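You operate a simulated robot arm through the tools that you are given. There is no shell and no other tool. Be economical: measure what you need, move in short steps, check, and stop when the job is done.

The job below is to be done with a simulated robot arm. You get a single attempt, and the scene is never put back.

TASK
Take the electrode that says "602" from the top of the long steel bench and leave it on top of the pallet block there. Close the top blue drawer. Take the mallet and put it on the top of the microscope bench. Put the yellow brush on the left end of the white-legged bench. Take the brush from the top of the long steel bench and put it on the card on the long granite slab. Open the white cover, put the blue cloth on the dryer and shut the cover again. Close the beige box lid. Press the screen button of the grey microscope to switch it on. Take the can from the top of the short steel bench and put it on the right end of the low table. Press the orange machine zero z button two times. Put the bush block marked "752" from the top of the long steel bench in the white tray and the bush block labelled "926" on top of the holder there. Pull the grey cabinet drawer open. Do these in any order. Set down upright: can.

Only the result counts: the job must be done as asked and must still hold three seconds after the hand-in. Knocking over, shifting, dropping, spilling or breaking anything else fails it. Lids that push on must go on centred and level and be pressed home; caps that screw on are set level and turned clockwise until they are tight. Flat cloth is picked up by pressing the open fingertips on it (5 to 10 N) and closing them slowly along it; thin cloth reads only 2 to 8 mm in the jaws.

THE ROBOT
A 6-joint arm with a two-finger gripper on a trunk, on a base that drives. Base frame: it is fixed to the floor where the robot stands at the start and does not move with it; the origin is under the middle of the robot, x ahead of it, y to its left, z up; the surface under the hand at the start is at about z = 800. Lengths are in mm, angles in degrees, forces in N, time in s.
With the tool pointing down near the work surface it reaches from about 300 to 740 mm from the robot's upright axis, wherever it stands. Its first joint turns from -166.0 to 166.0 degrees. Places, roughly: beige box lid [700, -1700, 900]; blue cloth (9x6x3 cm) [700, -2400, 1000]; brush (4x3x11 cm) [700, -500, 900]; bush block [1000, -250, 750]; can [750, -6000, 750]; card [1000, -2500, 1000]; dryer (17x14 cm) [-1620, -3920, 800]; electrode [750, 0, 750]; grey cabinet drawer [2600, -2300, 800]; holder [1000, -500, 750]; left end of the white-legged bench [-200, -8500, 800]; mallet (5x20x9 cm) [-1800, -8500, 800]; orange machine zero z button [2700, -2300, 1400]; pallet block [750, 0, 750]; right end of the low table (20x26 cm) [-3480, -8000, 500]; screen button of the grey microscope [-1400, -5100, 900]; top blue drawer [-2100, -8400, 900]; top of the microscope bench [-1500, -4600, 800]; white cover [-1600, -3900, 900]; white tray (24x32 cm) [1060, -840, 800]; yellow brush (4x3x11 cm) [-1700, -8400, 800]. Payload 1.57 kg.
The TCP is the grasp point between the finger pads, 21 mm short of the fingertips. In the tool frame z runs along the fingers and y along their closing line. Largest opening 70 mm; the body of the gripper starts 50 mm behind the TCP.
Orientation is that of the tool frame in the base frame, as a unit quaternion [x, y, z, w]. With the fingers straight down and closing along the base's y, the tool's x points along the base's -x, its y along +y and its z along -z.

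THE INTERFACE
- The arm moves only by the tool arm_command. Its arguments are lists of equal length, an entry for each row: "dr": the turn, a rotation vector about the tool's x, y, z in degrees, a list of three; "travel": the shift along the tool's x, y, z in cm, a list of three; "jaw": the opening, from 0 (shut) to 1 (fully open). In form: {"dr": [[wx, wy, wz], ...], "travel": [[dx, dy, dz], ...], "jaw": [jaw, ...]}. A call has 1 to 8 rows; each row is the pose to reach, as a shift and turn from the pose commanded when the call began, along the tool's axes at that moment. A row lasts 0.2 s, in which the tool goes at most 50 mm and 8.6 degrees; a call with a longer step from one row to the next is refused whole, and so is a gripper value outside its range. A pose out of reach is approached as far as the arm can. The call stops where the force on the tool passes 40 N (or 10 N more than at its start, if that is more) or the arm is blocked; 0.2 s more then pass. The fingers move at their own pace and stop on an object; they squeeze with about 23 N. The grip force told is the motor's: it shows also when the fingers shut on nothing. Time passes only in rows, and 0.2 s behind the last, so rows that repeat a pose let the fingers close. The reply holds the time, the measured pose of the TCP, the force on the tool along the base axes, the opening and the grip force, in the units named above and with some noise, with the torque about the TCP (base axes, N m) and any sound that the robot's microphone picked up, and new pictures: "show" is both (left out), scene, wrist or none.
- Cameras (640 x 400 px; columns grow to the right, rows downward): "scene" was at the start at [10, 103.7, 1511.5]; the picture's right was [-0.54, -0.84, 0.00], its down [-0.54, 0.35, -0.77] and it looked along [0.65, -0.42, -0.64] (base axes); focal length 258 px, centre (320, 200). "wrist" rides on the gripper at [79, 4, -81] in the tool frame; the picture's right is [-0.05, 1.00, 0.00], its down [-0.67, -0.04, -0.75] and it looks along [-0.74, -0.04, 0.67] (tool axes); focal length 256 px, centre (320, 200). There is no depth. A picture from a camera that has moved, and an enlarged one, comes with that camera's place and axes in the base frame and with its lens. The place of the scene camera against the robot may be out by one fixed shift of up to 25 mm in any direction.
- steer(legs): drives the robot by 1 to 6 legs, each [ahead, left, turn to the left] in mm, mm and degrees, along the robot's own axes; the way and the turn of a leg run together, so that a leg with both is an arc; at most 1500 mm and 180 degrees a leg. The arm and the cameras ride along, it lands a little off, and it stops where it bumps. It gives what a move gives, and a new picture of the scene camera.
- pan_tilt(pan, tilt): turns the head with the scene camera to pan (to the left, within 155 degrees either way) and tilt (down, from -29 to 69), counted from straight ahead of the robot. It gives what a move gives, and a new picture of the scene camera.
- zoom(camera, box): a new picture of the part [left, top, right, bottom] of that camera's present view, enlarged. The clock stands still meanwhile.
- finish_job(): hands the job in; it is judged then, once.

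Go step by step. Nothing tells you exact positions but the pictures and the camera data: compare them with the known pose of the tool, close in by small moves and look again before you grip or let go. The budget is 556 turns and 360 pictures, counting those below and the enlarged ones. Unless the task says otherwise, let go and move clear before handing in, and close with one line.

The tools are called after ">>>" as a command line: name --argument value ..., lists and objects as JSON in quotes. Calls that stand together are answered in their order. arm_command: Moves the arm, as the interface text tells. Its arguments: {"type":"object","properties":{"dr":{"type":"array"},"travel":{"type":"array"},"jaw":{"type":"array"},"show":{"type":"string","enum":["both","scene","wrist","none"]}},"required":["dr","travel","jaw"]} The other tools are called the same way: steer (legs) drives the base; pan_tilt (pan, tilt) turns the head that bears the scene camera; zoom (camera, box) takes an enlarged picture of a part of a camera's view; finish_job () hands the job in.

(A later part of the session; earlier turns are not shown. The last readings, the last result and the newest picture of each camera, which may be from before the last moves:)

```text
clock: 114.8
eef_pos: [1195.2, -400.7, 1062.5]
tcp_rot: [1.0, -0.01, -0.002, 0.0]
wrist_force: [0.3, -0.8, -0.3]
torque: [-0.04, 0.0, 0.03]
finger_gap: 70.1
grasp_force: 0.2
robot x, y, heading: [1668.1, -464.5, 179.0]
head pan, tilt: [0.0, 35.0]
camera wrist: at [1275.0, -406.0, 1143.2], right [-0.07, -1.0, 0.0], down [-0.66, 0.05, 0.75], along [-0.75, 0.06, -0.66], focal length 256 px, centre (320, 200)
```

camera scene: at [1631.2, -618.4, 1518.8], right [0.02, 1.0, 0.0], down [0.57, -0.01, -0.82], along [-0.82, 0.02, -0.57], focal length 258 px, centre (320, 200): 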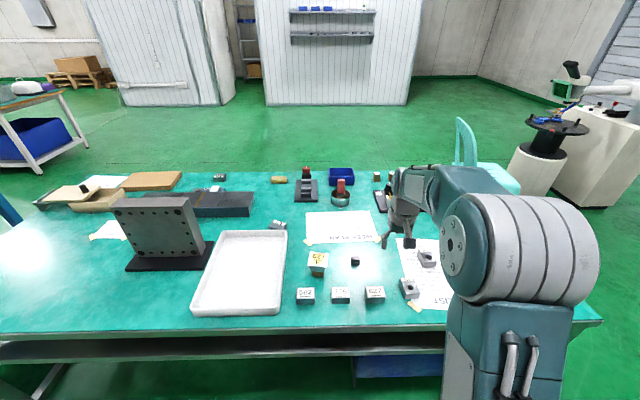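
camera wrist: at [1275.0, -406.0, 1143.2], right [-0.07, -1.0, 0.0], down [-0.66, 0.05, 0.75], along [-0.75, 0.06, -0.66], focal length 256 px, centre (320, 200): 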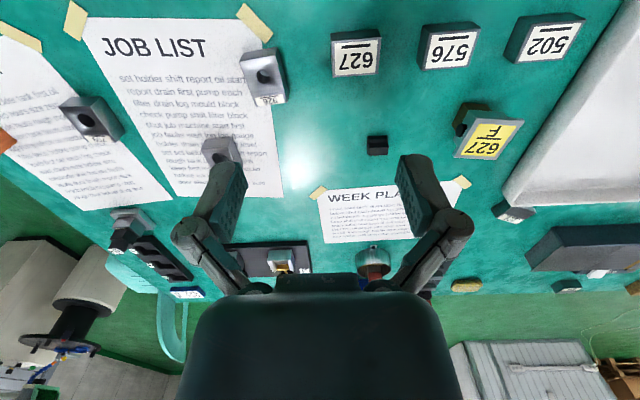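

>>> arm_command --dr '[[0, 0, 0], [0, 0, 0], [0, 0, 0], [0, 0, 0], [0, 0, 0]]' --travel '[[-2, -4, 1.5], [-4.5, -8, 3], [-7, -12, 4.5], [-9, -15, 7], [-9.5, -15.6, 10]]' --jaw '[1, 1, 1, 1, 1]' --show "wrist"

>>> zoom --camera "wrist" --box '[240, 40, 400, 140]'

```text
clock: 116.0
eef_pos: [1102.7, -242.1, 962.1]
tcp_rot: [1.0, -0.01, -0.003, 0.0]
wrist_force: [0.0, 1.0, 0.3]
torque: [-0.02, -0.01, 0.01]
finger_gap: 69.7
grasp_force: 0.1
robot x, y, heading: [1667.3, -460.7, 178.9]
head pan, tilt: [0.0, 35.0]
camera wrist: at [1182.3, -248.3, 1043.5], right [-0.07, -1.0, 0.0], down [-0.66, 0.05, 0.75], along [-0.75, 0.06, -0.66], focal length 256 px, centre (320, 200)
```

wrist: 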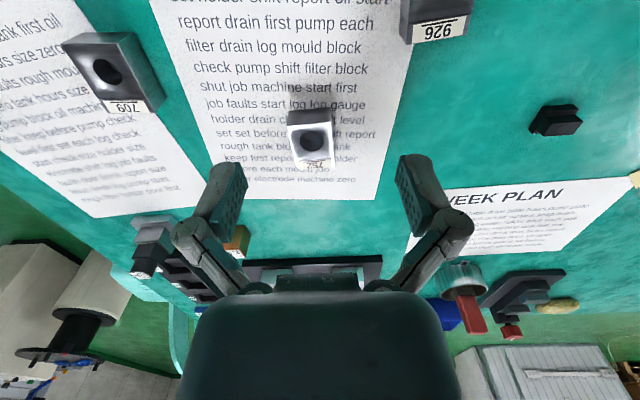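

```text
4.00 times, centred on (320, 90) of wrist
camera zoom: at [1182.3, -248.3, 1043.5], right [-0.07, -1.0, 0.0], down [-0.66, 0.05, 0.75], along [-0.75, 0.06, -0.66], focal length 1024 px, centre (320, 640)
```

zoom: 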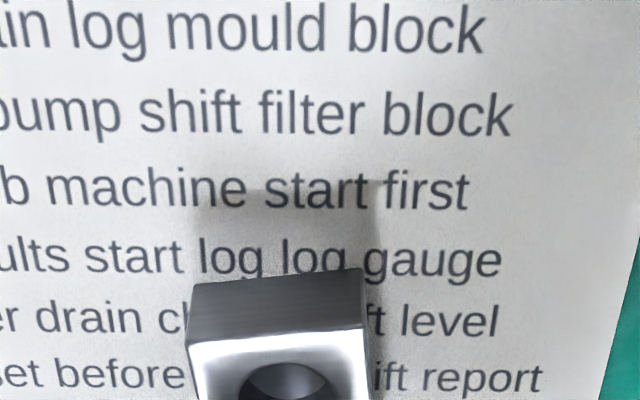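

>>> zoom --camera "wrist" --box '[260, 90, 372, 160]'

>>> zoom --camera "wrist" --box '[380, 0, 492, 70]'

```text
5.71 times, centred on (316, 125) of wrist
camera zoom: at [1182.3, -248.3, 1043.5], right [-0.07, -1.0, 0.0], down [-0.66, 0.05, 0.75], along [-0.75, 0.06, -0.66], focal length 1463 px, centre (343, 629)
```

zoom: 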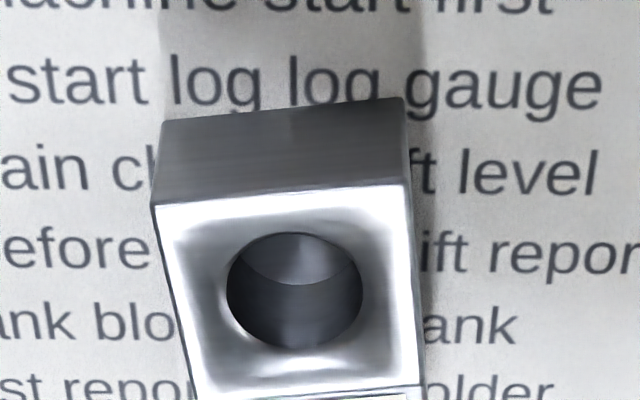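

```text
5.71 times, centred on (436, 35) of wrist
camera zoom: at [1182.3, -248.3, 1043.5], right [-0.07, -1.0, 0.0], down [-0.66, 0.05, 0.75], along [-0.75, 0.06, -0.66], focal length 1463 px, centre (-343, 1143)
```

zoom: 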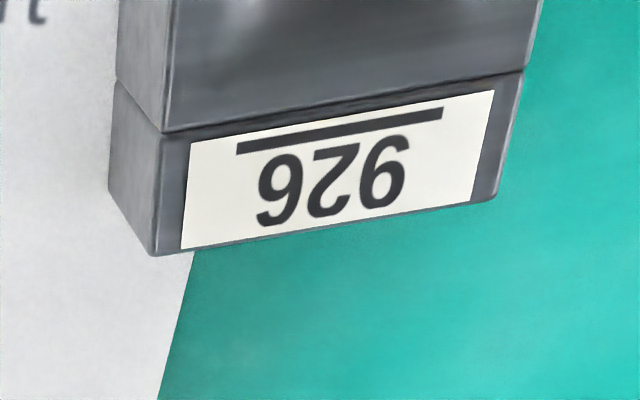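

The 752 block is ~44 mm wide, 25 tall, top centre about [1036,-228,838], yawed ~5°. Moving above it.

>>> arm_command --dr '[[0, 0, -3], [0, 0, -5.5], [0, 0, -5.5]]' --travel '[[-3.5, -0.6, 2.5], [-6.6, -1.2, 5], [-6.7, -1.3, 8]]' --jaw '[1, 1, 1]' --show "wrist"

```text
clock: 116.8
eef_pos: [1035.4, -228.8, 882.9]
tcp_rot: [0.999, 0.037, -0.004, 0.0]
wrist_force: [-1.3, 0.1, 0.1]
torque: [0.0, 0.0, 0.0]
finger_gap: 69.8
grasp_force: 0.1
robot x, y, heading: [1667.9, -460.4, 178.6]
head pan, tilt: [0.0, 35.0]
camera wrist: at [1115.6, -227.6, 963.7], right [0.02, -1.0, 0.0], down [-0.66, -0.02, 0.75], along [-0.75, -0.02, -0.66], focal length 256 px, centre (320, 200)
```

wrist: 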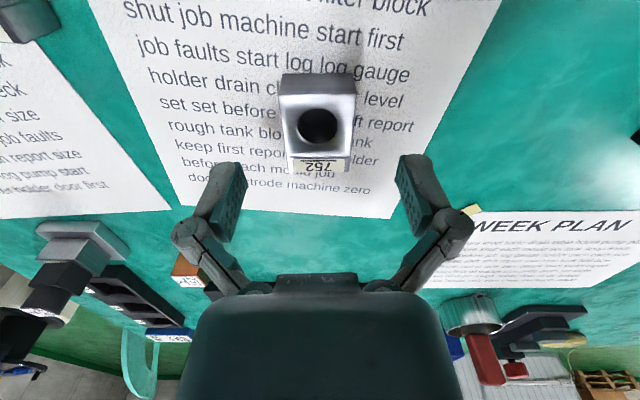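

>>> arm_command --dr '[[0, 0, 0], [0, 0, 0], [0, 0, 0], [0, 0, 0], [0, 0, 0]]' --travel '[[0, 0, 2.5], [0, 0, 4.3], [0, 0, 4.3], [0, 0, 4.3], [0, 0, 4.3]]' --jaw '[1, 1, 0, 0, 0]' --show "none"

>>> arm_command --dr '[[0, 0, 0], [0, 0, 0], [0, 0, 0], [0, 0, 0]]' --travel '[[0, 0, -3], [0, 0, -7], [0, 0, -11], [0, 0, -14]]' --jaw '[0, 0, 0, 0]' --show "wrist"

```text
clock: 118.0
eef_pos: [1033.1, -227.9, 841.6]
tcp_rot: [0.999, 0.037, -0.004, -0.002]
wrist_force: [-0.5, 4.2, 13.7]
torque: [0.13, 0.05, -0.26]
finger_gap: 44.2
grasp_force: 23.1
robot x, y, heading: [1670.2, -464.0, 178.8]
head pan, tilt: [0.0, 35.0]
```

```text
clock: 119.0
eef_pos: [1037.3, -228.2, 980.1]
tcp_rot: [0.999, 0.037, -0.003, -0.001]
wrist_force: [-0.9, 0.6, -5.7]
torque: [-0.02, -0.09, -0.01]
finger_gap: 44.0
grasp_force: 23.2
robot x, y, heading: [1665.3, -460.2, 178.9]
head pan, tilt: [0.0, 35.0]
camera wrist: at [1116.1, -227.0, 1060.5], right [0.02, -1.0, 0.0], down [-0.66, -0.02, 0.75], along [-0.75, -0.02, -0.66], focal length 256 px, centre (320, 200)
```

wrist: 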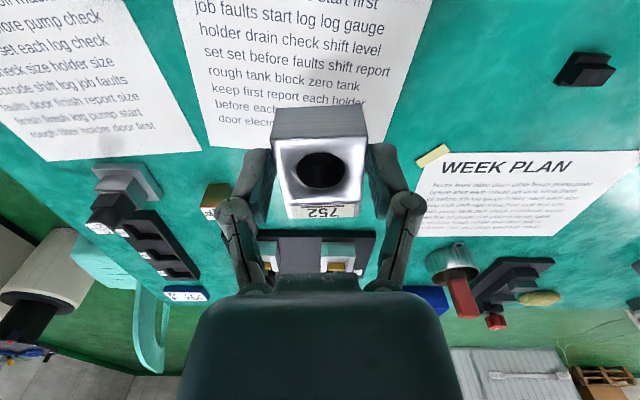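

Held (about 0.57 kg). Shifting the base towards the tray.

>>> steer --legs '[[0, 300, 1]]'

>>> arm_command --dr '[[0, 0, 0], [0, 0, 0], [0, 0, 0], [0, 0, 0], [0, 0, 0]]' --travel '[[1, 4.5, 0], [2, 9, 0], [3, 13.5, 0], [4, 18, 0], [5, 22, 0]]' --jaw '[0, 0, 0, 0, 0]' --show "wrist"

```text
clock: 121.0
eef_pos: [1029.6, -541.6, 980.2]
tcp_rot: [0.999, 0.048, -0.003, 0.0]
wrist_force: [-0.7, 1.4, -5.5]
torque: [-0.02, -0.07, -0.01]
finger_gap: 43.8
grasp_force: 22.8
robot x, y, heading: [1664.7, -762.8, -179.9]
head pan, tilt: [0.0, 35.0]
camera scene: at [1630.2, -916.1, 1519.2], right [0.0, 1.0, 0.0], down [0.58, 0.0, -0.82], along [-0.82, 0.0, -0.58], focal length 258 px, centre (320, 200)
```

scene: 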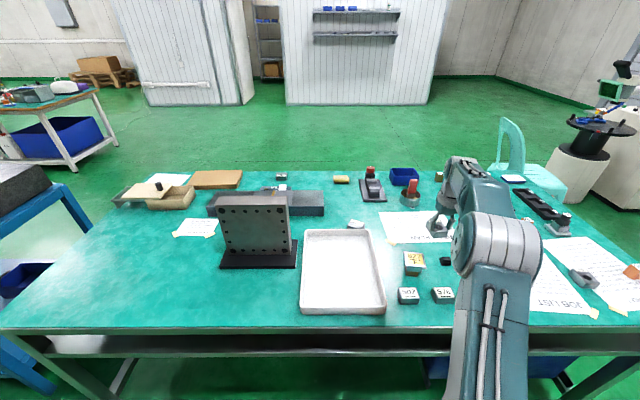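

```text
clock: 122.2
eef_pos: [1098.6, -759.7, 979.0]
tcp_rot: [0.999, 0.048, -0.004, -0.003]
wrist_force: [0.0, 0.4, -5.2]
torque: [0.03, -0.09, 0.0]
finger_gap: 44.1
grasp_force: 23.2
robot x, y, heading: [1663.8, -763.2, 179.9]
head pan, tilt: [0.0, 35.0]
camera wrist: at [1178.1, -756.7, 1059.7], right [0.04, -1.0, 0.0], down [-0.66, -0.03, 0.75], along [-0.75, -0.03, -0.66], focal length 256 px, centre (320, 200)
```

wrist: 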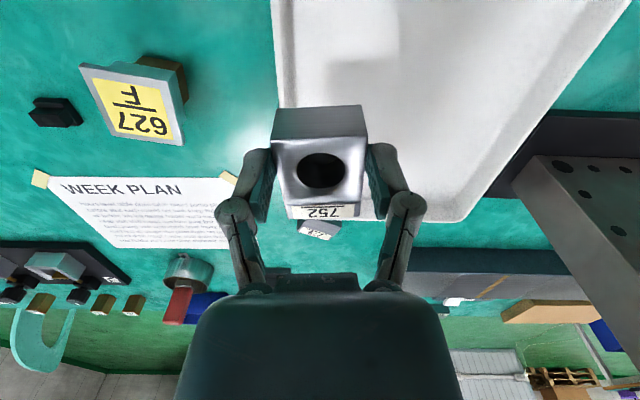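

Tray centre confirmed near [1060,-840]. Moving over it and lowering to contact.

>>> arm_command --dr '[[0, 0, 0], [0, 0, 0], [0, 0, 0], [0, 0, 0], [0, 0, 0], [0, 0, 0]]' --travel '[[-1.5, 4, 0], [-2.5, 8, 0], [-2.5, 8, 4], [-2.5, 8, 8], [-2.5, 8, 10.5], [-2.5, 8, 12]]' --jaw '[0, 0, 0, 0, 0, 0]' --show "wrist"

```text
clock: 123.6
eef_pos: [1081.2, -842.6, 858.7]
tcp_rot: [0.999, 0.048, -0.004, -0.003]
wrist_force: [-0.3, 0.2, -4.1]
torque: [0.04, -0.1, 0.01]
finger_gap: 43.7
grasp_force: 22.5
robot x, y, heading: [1665.6, -766.9, -180.2]
head pan, tilt: [0.0, 35.0]
camera wrist: at [1160.5, -840.1, 938.8], right [0.04, -1.0, 0.0], down [-0.66, -0.03, 0.75], along [-0.75, -0.03, -0.66], focal length 256 px, centre (320, 200)
```

wrist: 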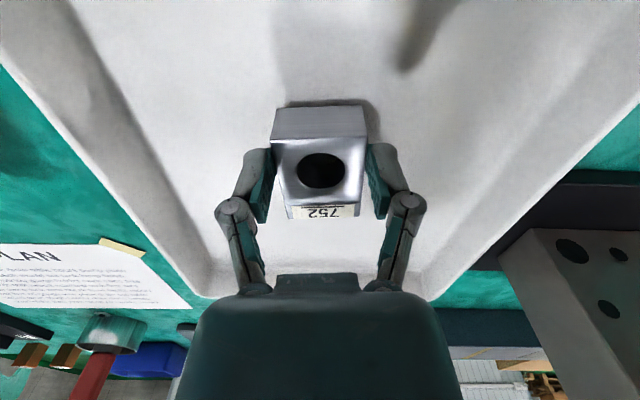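

>>> arm_command --dr '[[0, 0, 0], [0, 0, 0], [0, 0, 0], [0, 0, 0]]' --travel '[[0, 0, 0.5], [0, 0, 0.9], [0, 0, 1.2], [0, 0, 1.5]]' --jaw '[0, 0, 0, 0]' --show "none"

```text
clock: 124.6
eef_pos: [1081.6, -842.2, 845.5]
tcp_rot: [0.999, 0.048, -0.005, -0.002]
wrist_force: [1.6, 0.1, 14.4]
torque: [-0.02, -0.04, -0.04]
finger_gap: 43.9
grasp_force: 23.1
robot x, y, heading: [1663.3, -766.3, -180.1]
head pan, tilt: [0.0, 35.0]
```

>>> arm_command --dr '[[0, 0, 0], [0, 0, 0], [0, 0, 0], [0, 0, 0], [0, 0, 0], [0, 0, 0]]' --travel '[[0, 0, -0.1], [0, 0, -0.1], [0, 0, -3], [0, 0, -7], [0, 0, -11], [0, 0, -14]]' --jaw '[1, 1, 1, 1, 1, 1]' --show "wrist"

```text
clock: 126.0
eef_pos: [1080.9, -842.3, 983.9]
tcp_rot: [0.999, 0.048, -0.003, -0.002]
wrist_force: [-0.5, -0.3, 0.7]
torque: [-0.03, 0.01, -0.04]
finger_gap: 69.9
grasp_force: 0.1
robot x, y, heading: [1666.2, -764.4, -180.1]
head pan, tilt: [0.0, 35.0]
camera wrist: at [1161.8, -839.4, 1065.5], right [0.04, -1.0, 0.0], down [-0.66, -0.03, 0.75], along [-0.75, -0.03, -0.66], focal length 256 px, centre (320, 200)
```

wrist: 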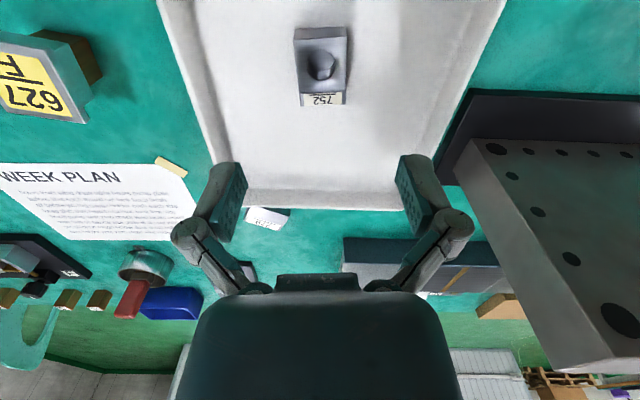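

>>> steer --legs '[[0, -330, 0]]'

>>> arm_command --dr '[[0, 0, 0], [0, 0, 0], [0, 0, 0], [0, 0, 0], [0, 0, 0]]' --travel '[[4.5, 0, -0.5], [9, 0, -1], [12, 0, -2], [12, -3, -2], [12, -4, -2]]' --jaw '[1, 1, 1, 1, 1]' --show "wrist"

```text
clock: 128.2
eef_pos: [1080.6, -516.7, 984.1]
tcp_rot: [0.999, 0.043, -0.003, -0.004]
wrist_force: [0.4, -1.0, 0.2]
torque: [-0.02, -0.03, 0.0]
finger_gap: 70.2
grasp_force: 0.0
robot x, y, heading: [1669.0, -442.8, 179.7]
head pan, tilt: [0.0, 35.0]
camera scene: at [1630.9, -604.9, 1518.1], right [0.01, 1.0, 0.0], down [0.57, 0.0, -0.82], along [-0.82, 0.01, -0.57], focal length 258 px, centre (320, 200)
```

scene: 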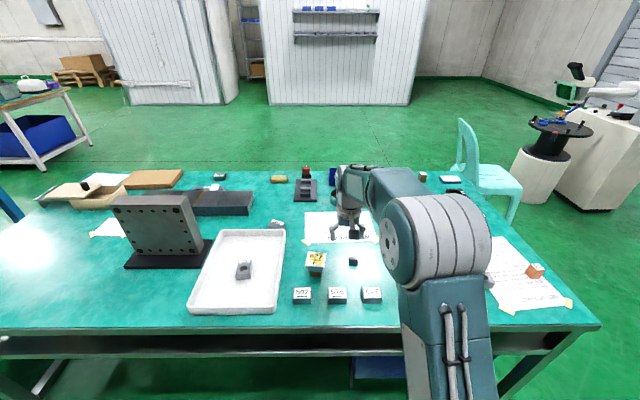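

```text
clock: 129.4
eef_pos: [1197.6, -463.8, 1004.9]
tcp_rot: [0.999, 0.043, -0.003, -0.001]
wrist_force: [0.8, -0.5, 0.3]
torque: [0.01, 0.01, -0.02]
finger_gap: 70.1
grasp_force: 0.0
robot x, y, heading: [1666.5, -439.2, 179.4]
head pan, tilt: [0.0, 35.0]
camera wrist: at [1279.1, -461.7, 1085.6], right [0.03, -1.0, 0.0], down [-0.66, -0.03, 0.75], along [-0.75, -0.02, -0.66], focal length 256 px, centre (320, 200)
```

wrist: 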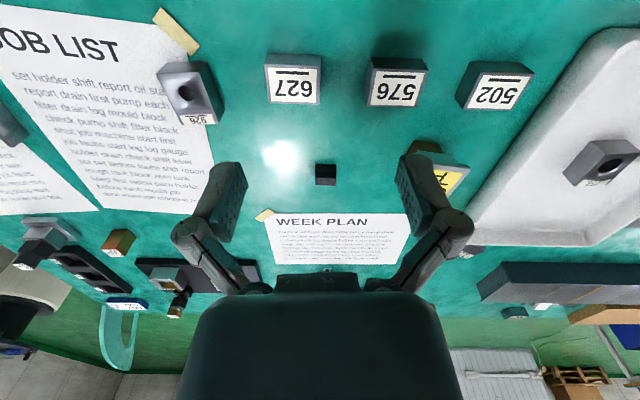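

>>> arm_command --dr '[[0, 0, 0], [0, 0, 0], [0, 0, 0], [0, 0, 0]]' --travel '[[0.3, -4.5, 1], [0.7, -9, 2.5], [1.1, -13.3, 4], [1.1, -13.3, 5.5]]' --jaw '[1, 1, 1, 1]' --show "none"

>>> zoom --camera "wrist" --box '[240, 50, 400, 150]'

```text
clock: 130.4
eef_pos: [1197.9, -330.5, 948.7]
tcp_rot: [0.999, 0.045, -0.005, -0.002]
wrist_force: [0.3, -0.3, 0.1]
torque: [0.02, 0.02, -0.01]
finger_gap: 69.9
grasp_force: 0.1
robot x, y, heading: [1665.9, -444.6, 179.6]
head pan, tilt: [0.0, 35.0]
```

```text
4.00 times, centred on (320, 100) of wrist
camera zoom: at [1277.8, -327.8, 1030.3], right [0.04, -1.0, 0.0], down [-0.66, -0.03, 0.75], along [-0.75, -0.02, -0.66], focal length 1024 px, centre (320, 600)
```

zoom: 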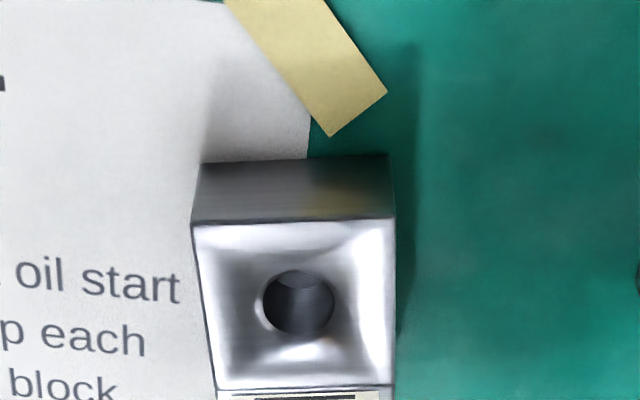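

>>> arm_command --dr '[[0, 0, -1], [0, 0, -1.5], [0, 0, -1.5], [0, 0, -1.5], [0, 0, -1.5], [0, 0, -1.5], [0, 0, -1.5]]' --travel '[[-4.1, -0.9, 0], [-4.15, -0.9, 4.5], [-4.15, -0.9, 9], [-4.15, -0.9, 10.7], [-4.15, -0.9, 10.7], [-4.15, -0.9, 10.7], [-4.15, -0.9, 10.7]]' --jaw '[1, 1, 1, 1, 0, 0, 0]' --show "wrist"

```text
clock: 131.7
eef_pos: [1153.2, -329.4, 849.0]
tcp_rot: [0.998, 0.057, -0.007, -0.003]
wrist_force: [3.3, -4.2, 8.9]
torque: [-0.04, -0.13, 0.02]
finger_gap: 5.7
grasp_force: 22.8
robot x, y, heading: [1666.7, -444.6, 179.5]
head pan, tilt: [0.0, 35.0]
stopped in row 6: the force on the tool passed its limit at 54 N (the readings are from after the stop); the commanded pose is now the measured one
camera wrist: at [1234.1, -323.8, 928.0], right [0.06, -1.0, 0.0], down [-0.65, -0.04, 0.75], along [-0.75, -0.04, -0.66], focal length 256 px, centre (320, 200)
```

wrist: 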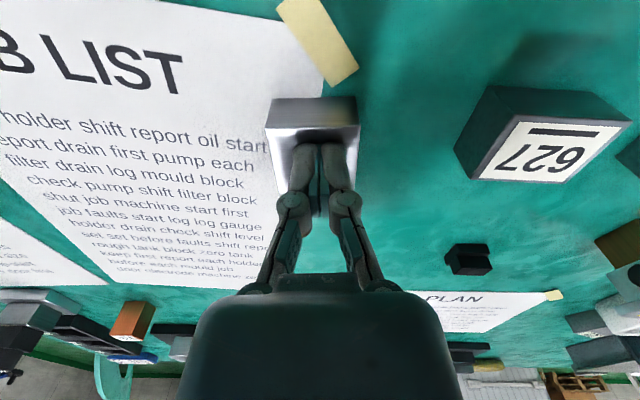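

The fingers closed over the block's hole instead of around it. Lifting straight up to look.

>>> arm_command --dr '[[0, 0, 0], [0, 0, 0], [0, 0, 0], [0, 0, 0]]' --travel '[[0, 0, -0.5], [0, 0, -2], [0, 0, -6], [4, 0, -9]]' --jaw '[0.08, 0.08, 0.08, 0.08]' --show "wrist"

```text
clock: 132.7
eef_pos: [1194.0, -322.1, 933.6]
tcp_rot: [0.998, 0.057, -0.006, -0.002]
wrist_force: [0.1, 0.8, -0.1]
torque: [-0.02, 0.02, 0.0]
finger_gap: 5.7
grasp_force: 0.2
robot x, y, heading: [1666.5, -443.6, 179.6]
head pan, tilt: [0.0, 35.0]
camera wrist: at [1275.3, -317.7, 1013.8], right [0.06, -1.0, 0.0], down [-0.66, -0.04, 0.75], along [-0.75, -0.04, -0.66], focal length 256 px, centre (320, 200)
```

wrist: 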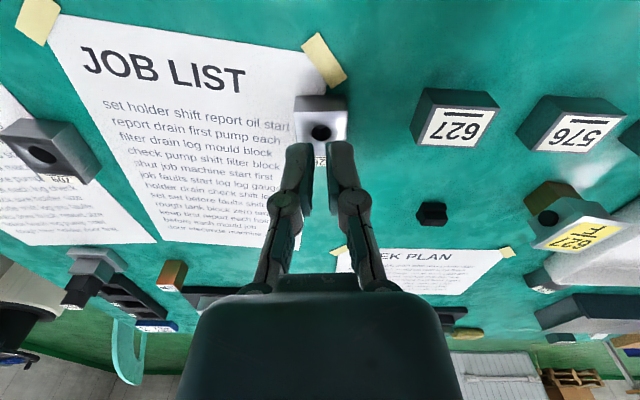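

Block 926 is still upright in place. Retrying: descend open, verify, then close.

>>> arm_command --dr '[[0, 0, 0], [0, 0, 0], [0, 0, 0], [0, 0, 0], [0, 0, 0]]' --travel '[[0, 0, 0], [-3.7, 0, 0], [-3.7, 0, 4], [-3.7, 0, 7], [-3.7, 0, 8]]' --jaw '[1, 1, 1, 1, 1]' --show "wrist"

```text
clock: 133.9
eef_pos: [1156.6, -327.1, 855.0]
tcp_rot: [0.998, 0.057, -0.007, -0.001]
wrist_force: [-0.8, 0.1, 0.5]
torque: [-0.03, 0.0, 0.05]
finger_gap: 70.2
grasp_force: 0.1
robot x, y, heading: [1662.9, -444.4, 179.4]
head pan, tilt: [0.0, 35.0]
camera wrist: at [1237.7, -322.4, 935.7], right [0.06, -1.0, 0.0], down [-0.65, -0.04, 0.75], along [-0.75, -0.04, -0.66], focal length 256 px, centre (320, 200)
```

wrist: 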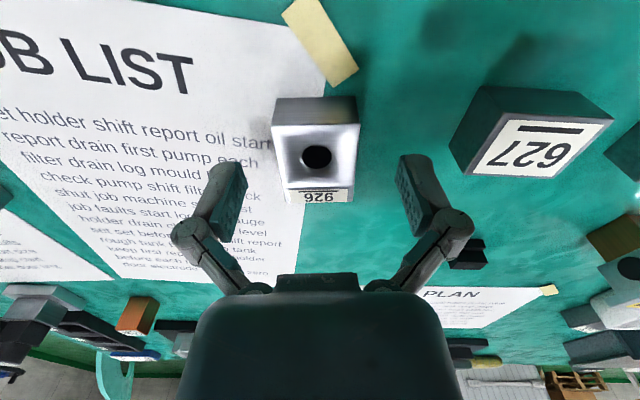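

>>> arm_command --dr '[[0, 0, 0], [0, 0, 0], [0, 0, 0]]' --travel '[[0.2, -0.2, 0.8], [0.2, -0.2, 1.4], [0.2, -0.2, 1.4]]' --jaw '[1, 1, 1]' --show "none"

>>> arm_command --dr '[[0, 0, 0], [0, 0, 0], [0, 0, 0], [0, 0, 0]]' --travel '[[0, 0, 0], [0, 0, 0], [0, 0, 0], [0, 0, 0]]' --jaw '[0.62, 0.55, 0.4, 0.0]' --show "wrist"

```text
clock: 134.7
eef_pos: [1157.4, -325.0, 842.9]
tcp_rot: [0.998, 0.056, -0.007, -0.001]
wrist_force: [0.4, -1.0, 0.7]
torque: [0.0, -0.04, 0.0]
finger_gap: 70.0
grasp_force: 0.0
robot x, y, heading: [1664.0, -441.7, 179.6]
head pan, tilt: [0.0, 35.0]
```

```text
clock: 135.3
eef_pos: [1155.3, -326.8, 847.5]
tcp_rot: [0.998, 0.057, -0.013, -0.003]
wrist_force: [3.6, -5.5, 19.4]
torque: [-0.15, -0.16, 0.02]
finger_gap: 6.1
grasp_force: 23.3
robot x, y, heading: [1665.9, -442.1, 179.6]
head pan, tilt: [0.0, 35.0]
stopped in row 3: the force on the tool passed its limit at 44 N (the readings are from after the stop); the commanded pose is now the measured one
camera wrist: at [1236.5, -322.1, 927.2], right [0.06, -1.0, -0.01], down [-0.65, -0.04, 0.76], along [-0.76, -0.04, -0.65], focal length 256 px, centre (320, 200)
```

wrist: 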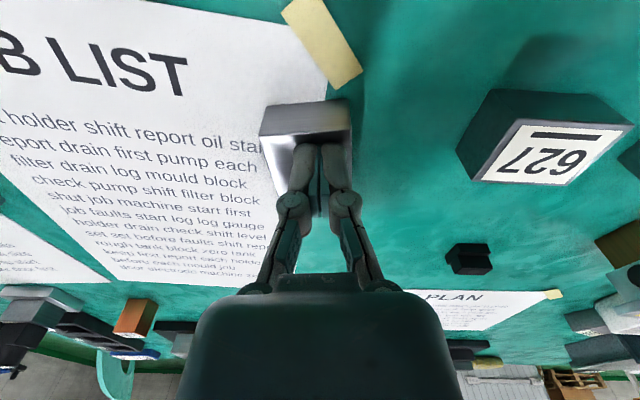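

The table is really near z≈801 (earlier grips were just high), so the fingers were slipping over the top. Lifting, opening, and going lower with a corrected position.

>>> arm_command --dr '[[0, 0, 0], [0, 1.2, 0], [0, 1.2, 0], [0, 1.2, 0]]' --travel '[[0, 0, -1], [0, 0, -4], [-0.5, 0, -4], [-0.6, 0, -3]]' --jaw '[0.08, 0.08, 1, 1]' --show "wrist"

```text
clock: 136.3
eef_pos: [1149.4, -325.7, 875.6]
tcp_rot: [0.998, 0.057, -0.002, -0.002]
wrist_force: [-0.2, 0.4, 0.3]
torque: [0.01, 0.01, 0.03]
finger_gap: 69.6
grasp_force: 0.0
robot x, y, heading: [1666.3, -445.8, 179.4]
head pan, tilt: [0.0, 35.0]
camera wrist: at [1230.1, -321.6, 957.0], right [0.06, -1.0, -0.01], down [-0.66, -0.04, 0.75], along [-0.74, -0.04, -0.67], focal length 256 px, centre (320, 200)
```

wrist: 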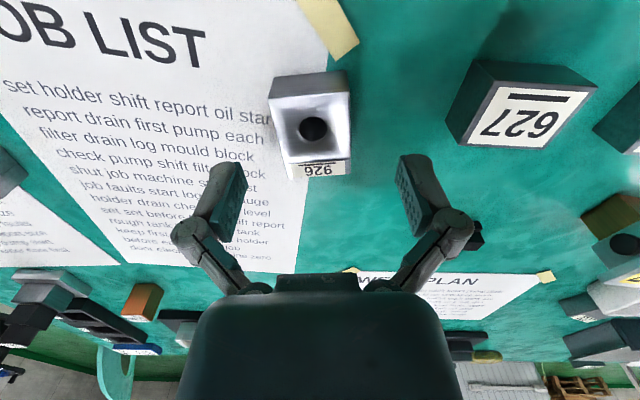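

>>> arm_command --dr '[[0, 0, -4], [0, 0, -4], [0, 0, -4]]' --travel '[[-0.2, -0.4, 2], [-0.2, -0.4, 4], [-0.2, -0.4, 5]]' --jaw '[1, 1, 1]' --show "wrist"

```text
clock: 137.1
eef_pos: [1148.3, -322.1, 826.0]
tcp_rot: [0.996, 0.091, -0.001, -0.002]
wrist_force: [-0.6, -0.5, -0.1]
torque: [0.05, -0.01, 0.01]
finger_gap: 69.9
grasp_force: 0.0
robot x, y, heading: [1661.4, -443.6, 179.9]
head pan, tilt: [0.0, 35.0]
camera wrist: at [1226.5, -312.1, 907.3], right [0.13, -0.99, -0.01], down [-0.66, -0.09, 0.75], along [-0.74, -0.09, -0.67], focal length 256 px, centre (320, 200)
```

wrist: 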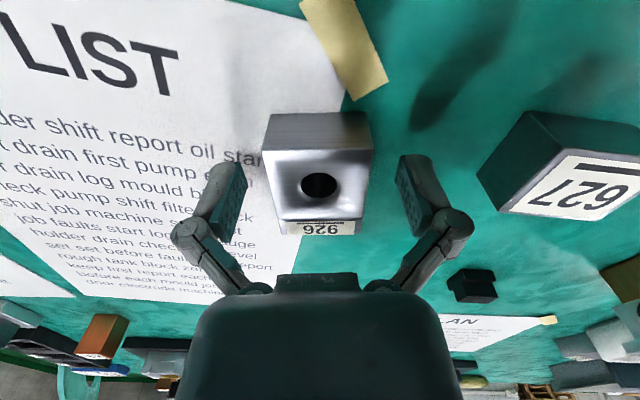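

Now between the fingers at the right depth; closing and lifting.

>>> arm_command --dr '[[0, 0, 0], [0, 0, 0], [0, 0, 0], [0, 0, 0], [0, 0, 0], [0, 0, 0], [0, 0, 0]]' --travel '[[0, 0, 0], [0, 0, 0], [0, 0, 0], [0, 0, -3], [0, 0, -7], [0, 0, -11], [0, 0, -15]]' --jaw '[0.5, 0, 0, 0, 0, 0, 0]' --show "wrist"

```text
clock: 138.7
eef_pos: [1148.0, -323.2, 979.7]
tcp_rot: [0.996, 0.092, 0.0, -0.003]
wrist_force: [-0.6, -1.2, -5.7]
torque: [-0.02, -0.05, -0.01]
finger_gap: 43.7
grasp_force: 23.1
robot x, y, heading: [1661.3, -442.3, 179.5]
head pan, tilt: [0.0, 35.0]
camera wrist: at [1227.3, -313.6, 1059.8], right [0.13, -0.99, -0.01], down [-0.66, -0.09, 0.74], along [-0.74, -0.09, -0.67], focal length 256 px, centre (320, 200)
```

wrist: 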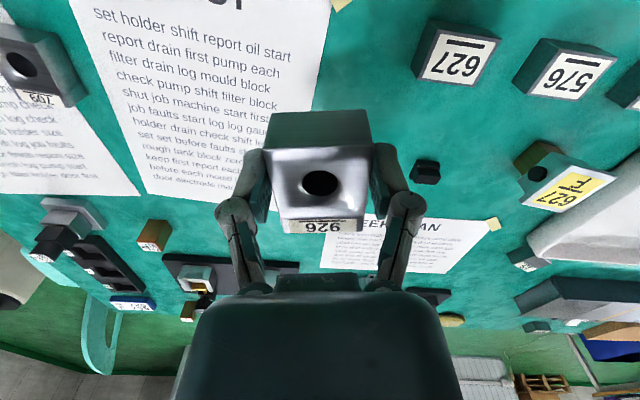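

926 held. Holder top is about [1063,-609,868]. Moving near it to check its orientation.

>>> arm_command --dr '[[0, 0, 0], [0, 0, 0], [0, 0, 0], [0, 0, 0], [0, 0, 0], [0, 0, 0], [0, 0, 0]]' --travel '[[-1, 4.5, 0], [-2, 9, 0], [-3, 13.5, 0], [-4, 18, 0], [-5, 22, 0], [-6, 26, 0], [-6.5, 27.5, 0]]' --jaw '[0, 0, 0, 0, 0, 0, 0]' --show "wrist"

```text
clock: 140.3
eef_pos: [1134.1, -605.4, 974.2]
tcp_rot: [0.996, 0.091, 0.0, -0.003]
wrist_force: [-0.2, 0.2, -4.6]
torque: [0.01, -0.03, 0.02]
finger_gap: 44.0
grasp_force: 23.1
robot x, y, heading: [1669.8, -443.4, 179.5]
head pan, tilt: [0.0, 35.0]
camera wrist: at [1213.6, -595.6, 1055.1], right [0.13, -0.99, -0.01], down [-0.66, -0.09, 0.75], along [-0.74, -0.09, -0.67], focal length 256 px, centre (320, 200)
```

wrist: 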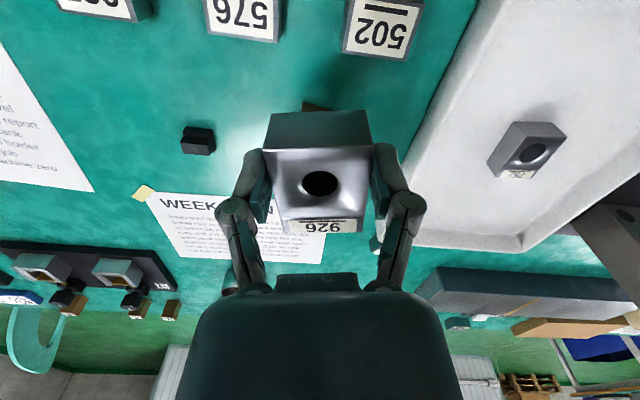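

Moving over the holder and aligning with its plate (rotate ~18°), stopping ~10 mm above.

>>> arm_command --dr '[[0, 0, 8], [0, 0, 16], [0, 0, 18], [0, 0, 18], [0, 0, 18]]' --travel '[[-3, -0.3, 0], [-6.6, -0.7, 0], [-6.6, -0.7, 2.5], [-6.6, -0.7, 5], [-6.6, -0.7, 6.8]]' --jaw '[0, 0, 0, 0, 0]' --show "both"

```text
clock: 141.5
eef_pos: [1066.3, -609.6, 905.5]
tcp_rot: [0.998, -0.066, -0.002, -0.002]
wrist_force: [-0.6, 0.4, -5.5]
torque: [0.01, -0.04, 0.0]
finger_gap: 43.8
grasp_force: 22.7
robot x, y, heading: [1665.5, -441.0, 179.6]
head pan, tilt: [0.0, 35.0]
camera scene: at [1629.6, -602.3, 1518.4], right [0.01, 1.0, 0.0], down [0.58, 0.0, -0.82], along [-0.82, 0.01, -0.58], focal length 258 px, centre (320, 200)
camera wrist: at [1145.9, -624.3, 986.1], right [-0.18, -0.98, -0.01], down [-0.65, 0.12, 0.75], along [-0.73, 0.14, -0.67], focal length 256 px, centre (320, 200)
```

scene: 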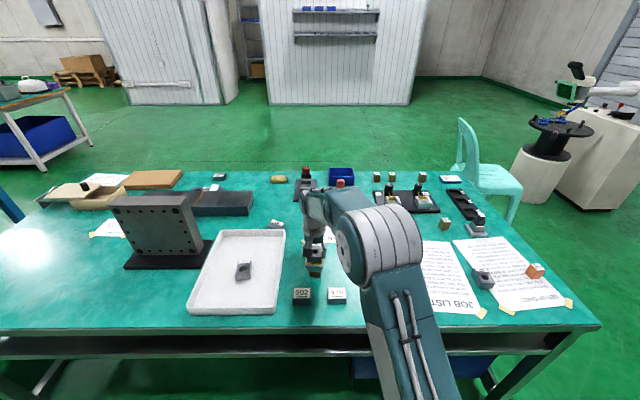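
wrist: 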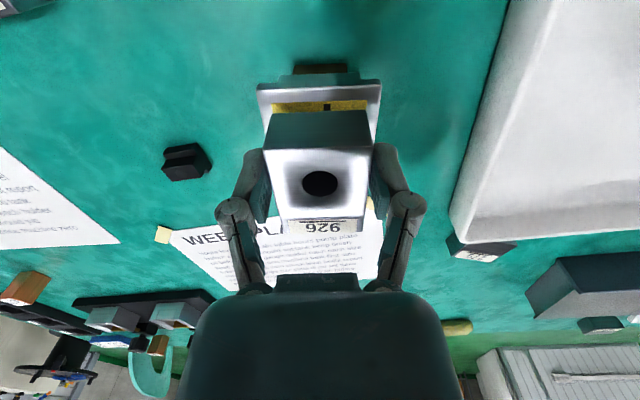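

Well aligned. Lowering gently.

>>> arm_command --dr '[[0, 0, 0], [0, 0, 0], [0, 0, 0], [0, 0, 0]]' --travel '[[0, 0, 0.5], [0, 0, 0.9], [0, 0, 1.1], [0, 0, 1.1]]' --jaw '[0, 0, 0, 0]' --show "none"

```text
clock: 142.5
eef_pos: [1067.9, -609.7, 895.9]
tcp_rot: [0.998, -0.066, -0.001, -0.004]
wrist_force: [-0.6, 0.0, -5.0]
torque: [-0.02, -0.05, -0.02]
finger_gap: 43.8
grasp_force: 22.8
robot x, y, heading: [1664.8, -442.6, 179.6]
head pan, tilt: [0.0, 35.0]
```

>>> arm_command --dr '[[0, 0, 0], [0, 0, 0], [0, 0, 0], [0, 0, 0]]' --travel '[[0, 0, 0.2], [0, 0, 0.3], [0, 0, 0.4], [0, 0, 0.4]]' --jaw '[0, 0, 0, 0]' --show "none"

```text
clock: 143.5
eef_pos: [1066.7, -608.9, 890.1]
tcp_rot: [0.998, -0.065, -0.001, -0.002]
wrist_force: [0.1, 1.0, -5.2]
torque: [0.03, -0.05, 0.0]
finger_gap: 44.0
grasp_force: 23.4
robot x, y, heading: [1665.3, -447.0, 179.4]
head pan, tilt: [0.0, 35.0]
```

>>> arm_command --dr '[[0, 0, 0], [0, 0, 0], [0, 0, 0], [0, 0, 0]]' --travel '[[0, 0, 0.2], [0, 0, 0.3], [0, 0, 0.4], [0, 0, 0.4]]' --jaw '[0, 0, 0, 0]' --show "wrist"

```text
clock: 144.5
eef_pos: [1067.3, -610.6, 888.0]
tcp_rot: [0.998, -0.065, -0.003, -0.003]
wrist_force: [-0.2, 0.7, 13.5]
torque: [0.03, 0.05, 0.0]
finger_gap: 44.3
grasp_force: 22.4
robot x, y, heading: [1664.4, -444.1, 179.4]
head pan, tilt: [0.0, 35.0]
camera wrist: at [1145.9, -624.6, 969.5], right [-0.18, -0.98, 0.0], down [-0.65, 0.12, 0.75], along [-0.74, 0.14, -0.66], focal length 256 px, centre (320, 200)
```

wrist: 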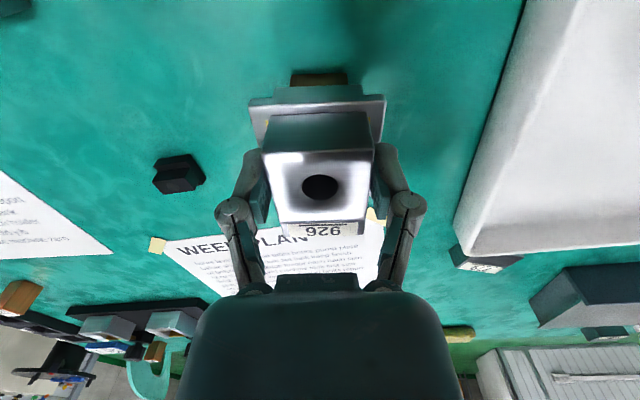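

Contact, centred. Releasing.

>>> arm_command --dr '[[0, 0, 0], [0, 0, 0], [0, 0, 0], [0, 0, 0], [0, 0, 0], [0, 0, 0]]' --travel '[[0, 0, -0.2], [0, 0, -0.2], [0, 0, -0.2], [0, 0, -3], [0, 0, -7], [2, 0, -11]]' --jaw '[0.75, 0.85, 0.85, 0.85, 0.85, 0.85]' --show "wrist"

```text
clock: 145.9
eef_pos: [1087.5, -612.8, 996.9]
tcp_rot: [0.998, -0.066, 0.0, -0.004]
wrist_force: [-0.3, 0.7, -0.7]
torque: [-0.02, -0.01, -0.01]
finger_gap: 59.5
grasp_force: 0.1
robot x, y, heading: [1667.2, -446.3, 179.5]
head pan, tilt: [0.0, 35.0]
camera wrist: at [1166.1, -628.3, 1078.7], right [-0.18, -0.98, -0.01], down [-0.66, 0.12, 0.75], along [-0.73, 0.14, -0.67], focal length 256 px, centre (320, 200)
```

wrist: 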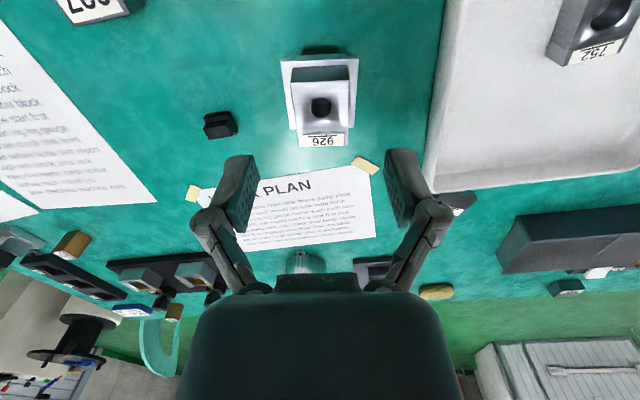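

926 sits on the holder. Next: the grey cabinet drawer and orange machine's button from the back aisle. Retract the arm and drive.

>>> arm_command --dr '[[0, 0, 0], [0, 0, 0], [0, 0, 0], [0, 0, 0]]' --travel '[[3, 0, -3], [6, 0, -6], [9, 0, -9], [12, 0, -12]]' --jaw '[0.85, 0.5, 0.5, 0.5]' --show "none"

>>> steer --legs '[[-200, 0, 0], [0, 1500, 0], [0, 0, 180]]'

```text
clock: 146.9
eef_pos: [1207.2, -630.8, 1117.6]
tcp_rot: [0.998, -0.065, -0.001, -0.003]
wrist_force: [0.9, 0.2, -0.1]
torque: [-0.01, -0.05, -0.01]
finger_gap: 34.9
grasp_force: 0.1
robot x, y, heading: [1668.6, -443.9, 179.4]
head pan, tilt: [0.0, 35.0]
```

```text
clock: 162.8
eef_pos: [2297.0, -1808.9, 1116.7]
tcp_rot: [0.11, 0.994, -0.003, 0.001]
wrist_force: [0.1, 0.3, -0.1]
torque: [0.02, 0.04, 0.01]
finger_gap: 35.0
grasp_force: 0.1
robot x, y, heading: [1824.2, -1955.1, -5.4]
head pan, tilt: [0.0, 35.0]
camera scene: at [1866.4, -1808.0, 1518.5], right [-0.09, -1.0, 0.0], down [-0.57, 0.05, -0.82], along [0.81, -0.08, -0.57], focal length 258 px, centre (320, 200)
```

scene: 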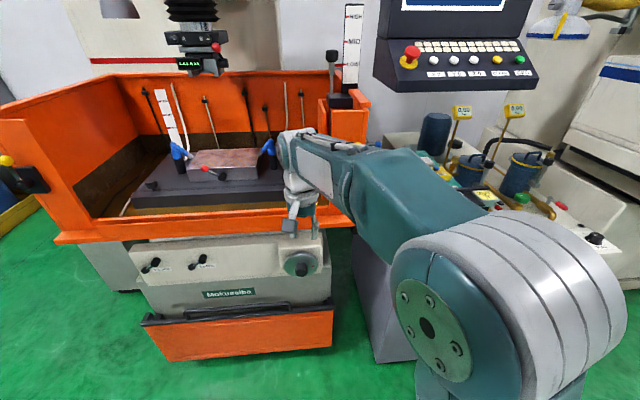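

>>> zoom --camera "scene" --box '[370, 0, 550, 112]'

>>> pan_tilt --pan -20 --tilt 15

```text
3.56 times, centred on (460, 56) of scene
camera zoom: at [1866.4, -1808.0, 1518.5], right [-0.09, -1.0, 0.0], down [-0.57, 0.05, -0.82], along [0.81, -0.08, -0.57], focal length 918 px, centre (-178, 712)
```

zoom: 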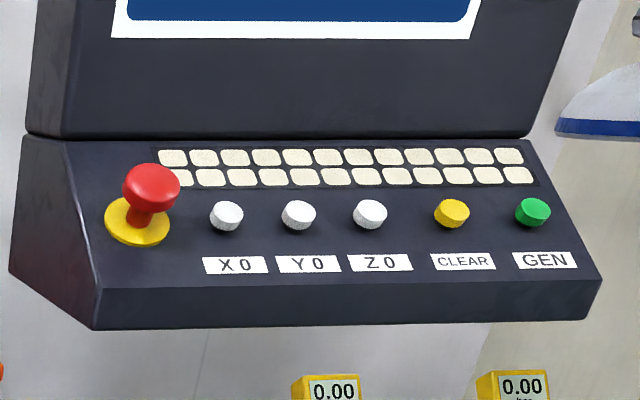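

```text
clock: 163.7
eef_pos: [2296.4, -1808.1, 1118.4]
tcp_rot: [0.108, 0.994, -0.002, 0.001]
wrist_force: [-0.5, 0.9, -0.3]
torque: [0.02, 0.0, 0.01]
finger_gap: 35.0
grasp_force: 0.2
robot x, y, heading: [1824.8, -1956.5, -5.4]
head pan, tilt: [-20.0, 15.0]
camera scene: at [1863.1, -1839.7, 1550.5], right [-0.43, -0.9, 0.0], down [-0.24, 0.11, -0.97], along [0.87, -0.41, -0.26], focal length 258 px, centre (320, 200)
```

scene: 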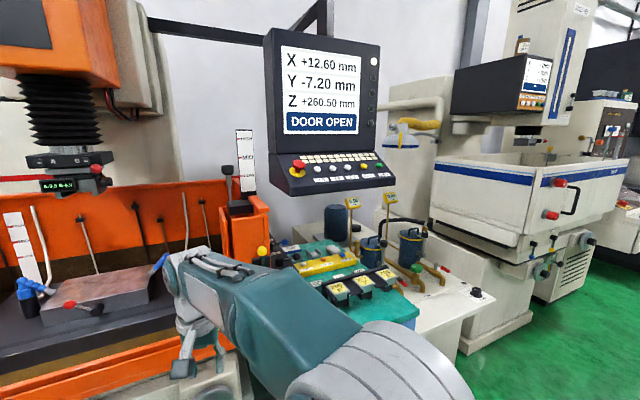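

Z0 is the third white button, at about [2700,-2360,1415]. Shifting over to face the cabinet and panel.

>>> steer --legs '[[0, 0, 5.4], [0, -380, 0]]'

>>> pan_tilt --pan 0 --tilt 40

```text
clock: 166.6
eef_pos: [2280.5, -2141.1, 1117.9]
tcp_rot: [0.064, 0.998, -0.005, 0.002]
wrist_force: [0.2, 0.1, -0.3]
torque: [-0.07, -0.03, -0.01]
finger_gap: 35.1
grasp_force: 0.0
robot x, y, heading: [1823.7, -2332.6, -0.3]
head pan, tilt: [-20.0, 15.0]
camera scene: at [1851.0, -2208.7, 1550.1], right [-0.35, -0.94, 0.01], down [-0.24, 0.09, -0.97], along [0.91, -0.34, -0.26], focal length 258 px, centre (320, 200)
```

scene: 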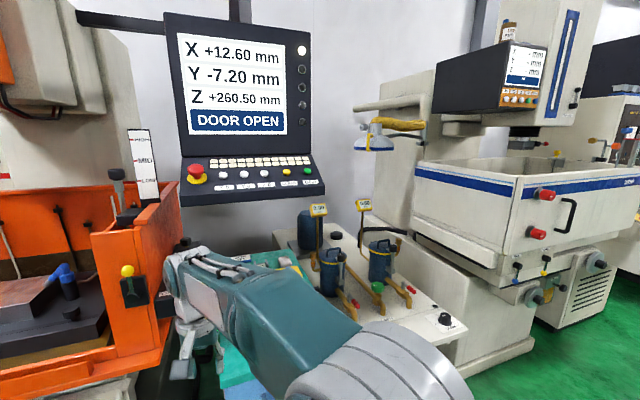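

```text
clock: 167.4
eef_pos: [2281.9, -2147.4, 1117.7]
tcp_rot: [0.066, 0.998, -0.003, 0.0]
wrist_force: [-0.2, 0.2, 0.3]
torque: [0.01, 0.03, 0.02]
finger_gap: 34.8
grasp_force: 0.0
robot x, y, heading: [1820.5, -2335.0, -0.6]
head pan, tilt: [0.0, 40.0]
camera scene: at [1848.5, -2182.3, 1511.0], right [-0.01, -1.0, 0.0], down [-0.64, 0.0, -0.77], along [0.77, -0.01, -0.64], focal length 258 px, centre (320, 200)
```

scene: 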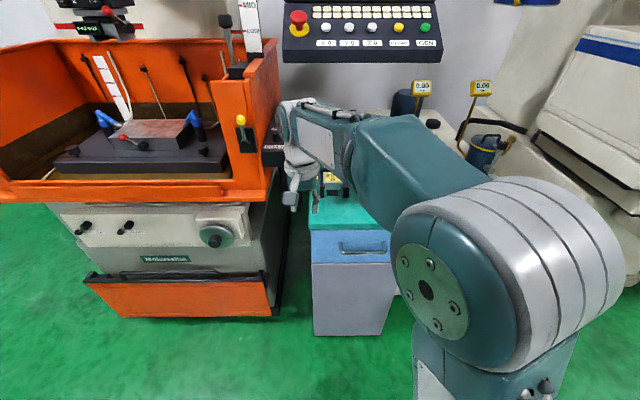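

>>> zoom --camera "scene" --box '[300, 190, 412, 260]'

```text
5.71 times, centred on (356, 225) of scene
camera zoom: at [1848.5, -2182.3, 1511.0], right [-0.01, -1.0, 0.0], down [-0.64, 0.0, -0.77], along [0.77, -0.01, -0.64], focal length 1475 px, centre (114, 57)
```

zoom: 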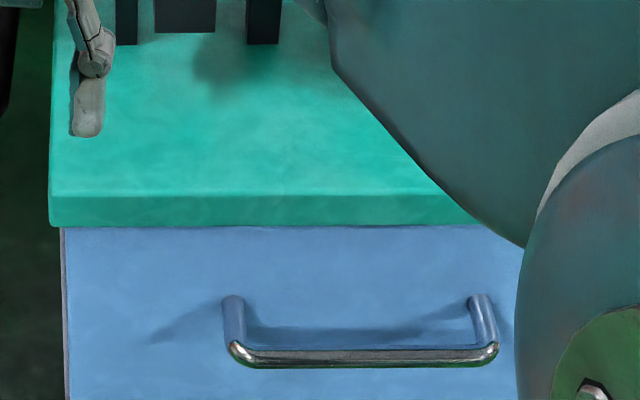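

The handle is a round bar (~170 mm wide, ~50 mm stand-off) near [2438,-2349,773]. I'll hook it with closed fingers from above; first moving the arm in front of it for a wrist view.

>>> arm_command --dr '[[0, 0, -4], [0, 0, -7.6], [0, 0, -7.6], [0, 0, -7.6], [0, 0, -7.6], [0, 0, -7.6], [0, 0, -7.6]]' --travel '[[-1, -4, 2], [-2, -8, 4], [-3, -12, 6], [-4, -16, 8], [-5, -18.6, 10], [-7, -18.6, 13], [-9, -18.6, 17]]' --jaw '[0, 0, 0, 0, 0, 0, 0]' --show "wrist"

```text
clock: 169.1
eef_pos: [2346.1, -2343.0, 949.4]
tcp_rot: [-0.002, 1.0, -0.003, 0.002]
wrist_force: [0.0, 0.7, -0.1]
torque: [0.0, -0.04, 0.02]
finger_gap: 0.2
grasp_force: 22.7
robot x, y, heading: [1826.7, -2334.4, -0.5]
head pan, tilt: [0.0, 40.0]
camera wrist: at [2266.6, -2338.8, 1030.1], right [0.05, 1.0, 0.0], down [0.66, -0.03, 0.75], along [0.75, -0.04, -0.66], focal length 256 px, centre (320, 200)
```

wrist: 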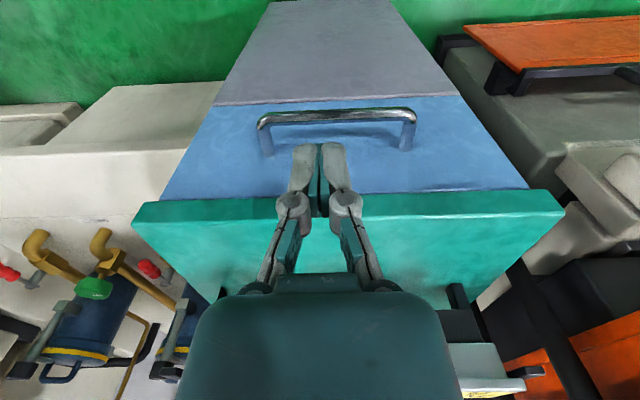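

>>> arm_command --dr '[[0, 0, 0], [0, 0, 0]]' --travel '[[1, 0, 4.5], [2, 0, 9]]' --jaw '[0, 0]' --show "wrist"

```text
clock: 169.7
eef_pos: [2323.8, -2345.0, 857.9]
tcp_rot: [-0.002, 1.0, -0.002, 0.001]
wrist_force: [0.4, -0.3, 1.1]
torque: [0.0, -0.01, -0.01]
finger_gap: 0.0
grasp_force: 23.2
robot x, y, heading: [1824.8, -2331.5, -0.5]
head pan, tilt: [0.0, 40.0]
camera wrist: at [2245.5, -2340.5, 940.1], right [0.05, 1.0, 0.0], down [0.66, -0.03, 0.75], along [0.75, -0.04, -0.67], focal length 256 px, centre (320, 200)
```

wrist: 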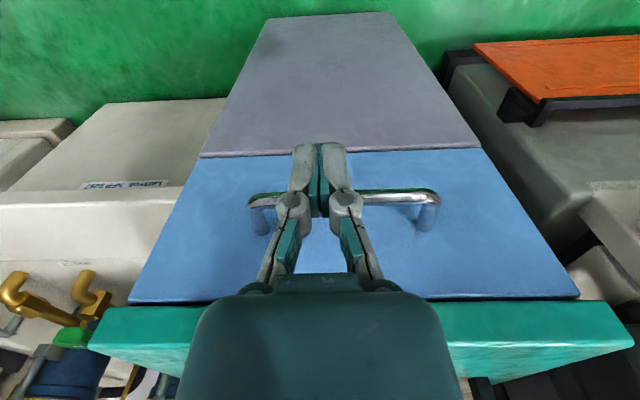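

The bar is at [2404,-2329,793]. Going over it and hooking fingers behind it.

>>> arm_command --dr '[[0, 0, 0], [0, 0, 0], [0, 0, 0], [0, 0, 0]]' --travel '[[-4.6, 0, -1.7], [-9.4, 0.5, -1.7], [-9.9, 1, -1], [-9.9, 1, 1.5]]' --jaw '[0, 0, 0, 0]' --show "wrist"

```text
clock: 170.7
eef_pos: [2425.2, -2334.9, 851.2]
tcp_rot: [-0.002, 1.0, -0.003, 0.005]
wrist_force: [-12.1, 0.5, 36.6]
torque: [0.34, -0.99, 0.1]
finger_gap: 0.0
grasp_force: 22.1
robot x, y, heading: [1824.1, -2331.6, -0.5]
head pan, tilt: [0.0, 40.0]
camera wrist: at [2345.8, -2330.0, 930.1], right [0.05, 1.0, 0.0], down [0.66, -0.03, 0.75], along [0.75, -0.04, -0.66], focal length 256 px, centre (320, 200)
```

wrist: 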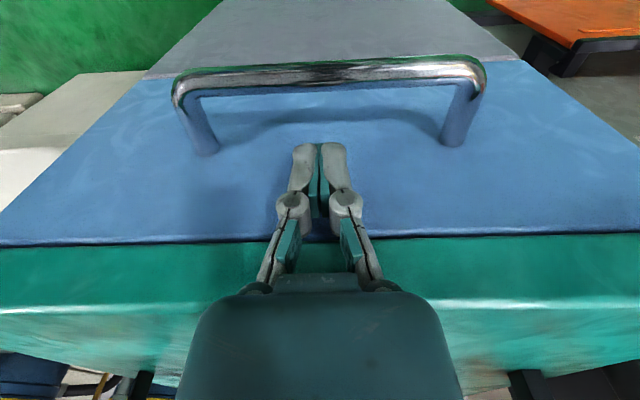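

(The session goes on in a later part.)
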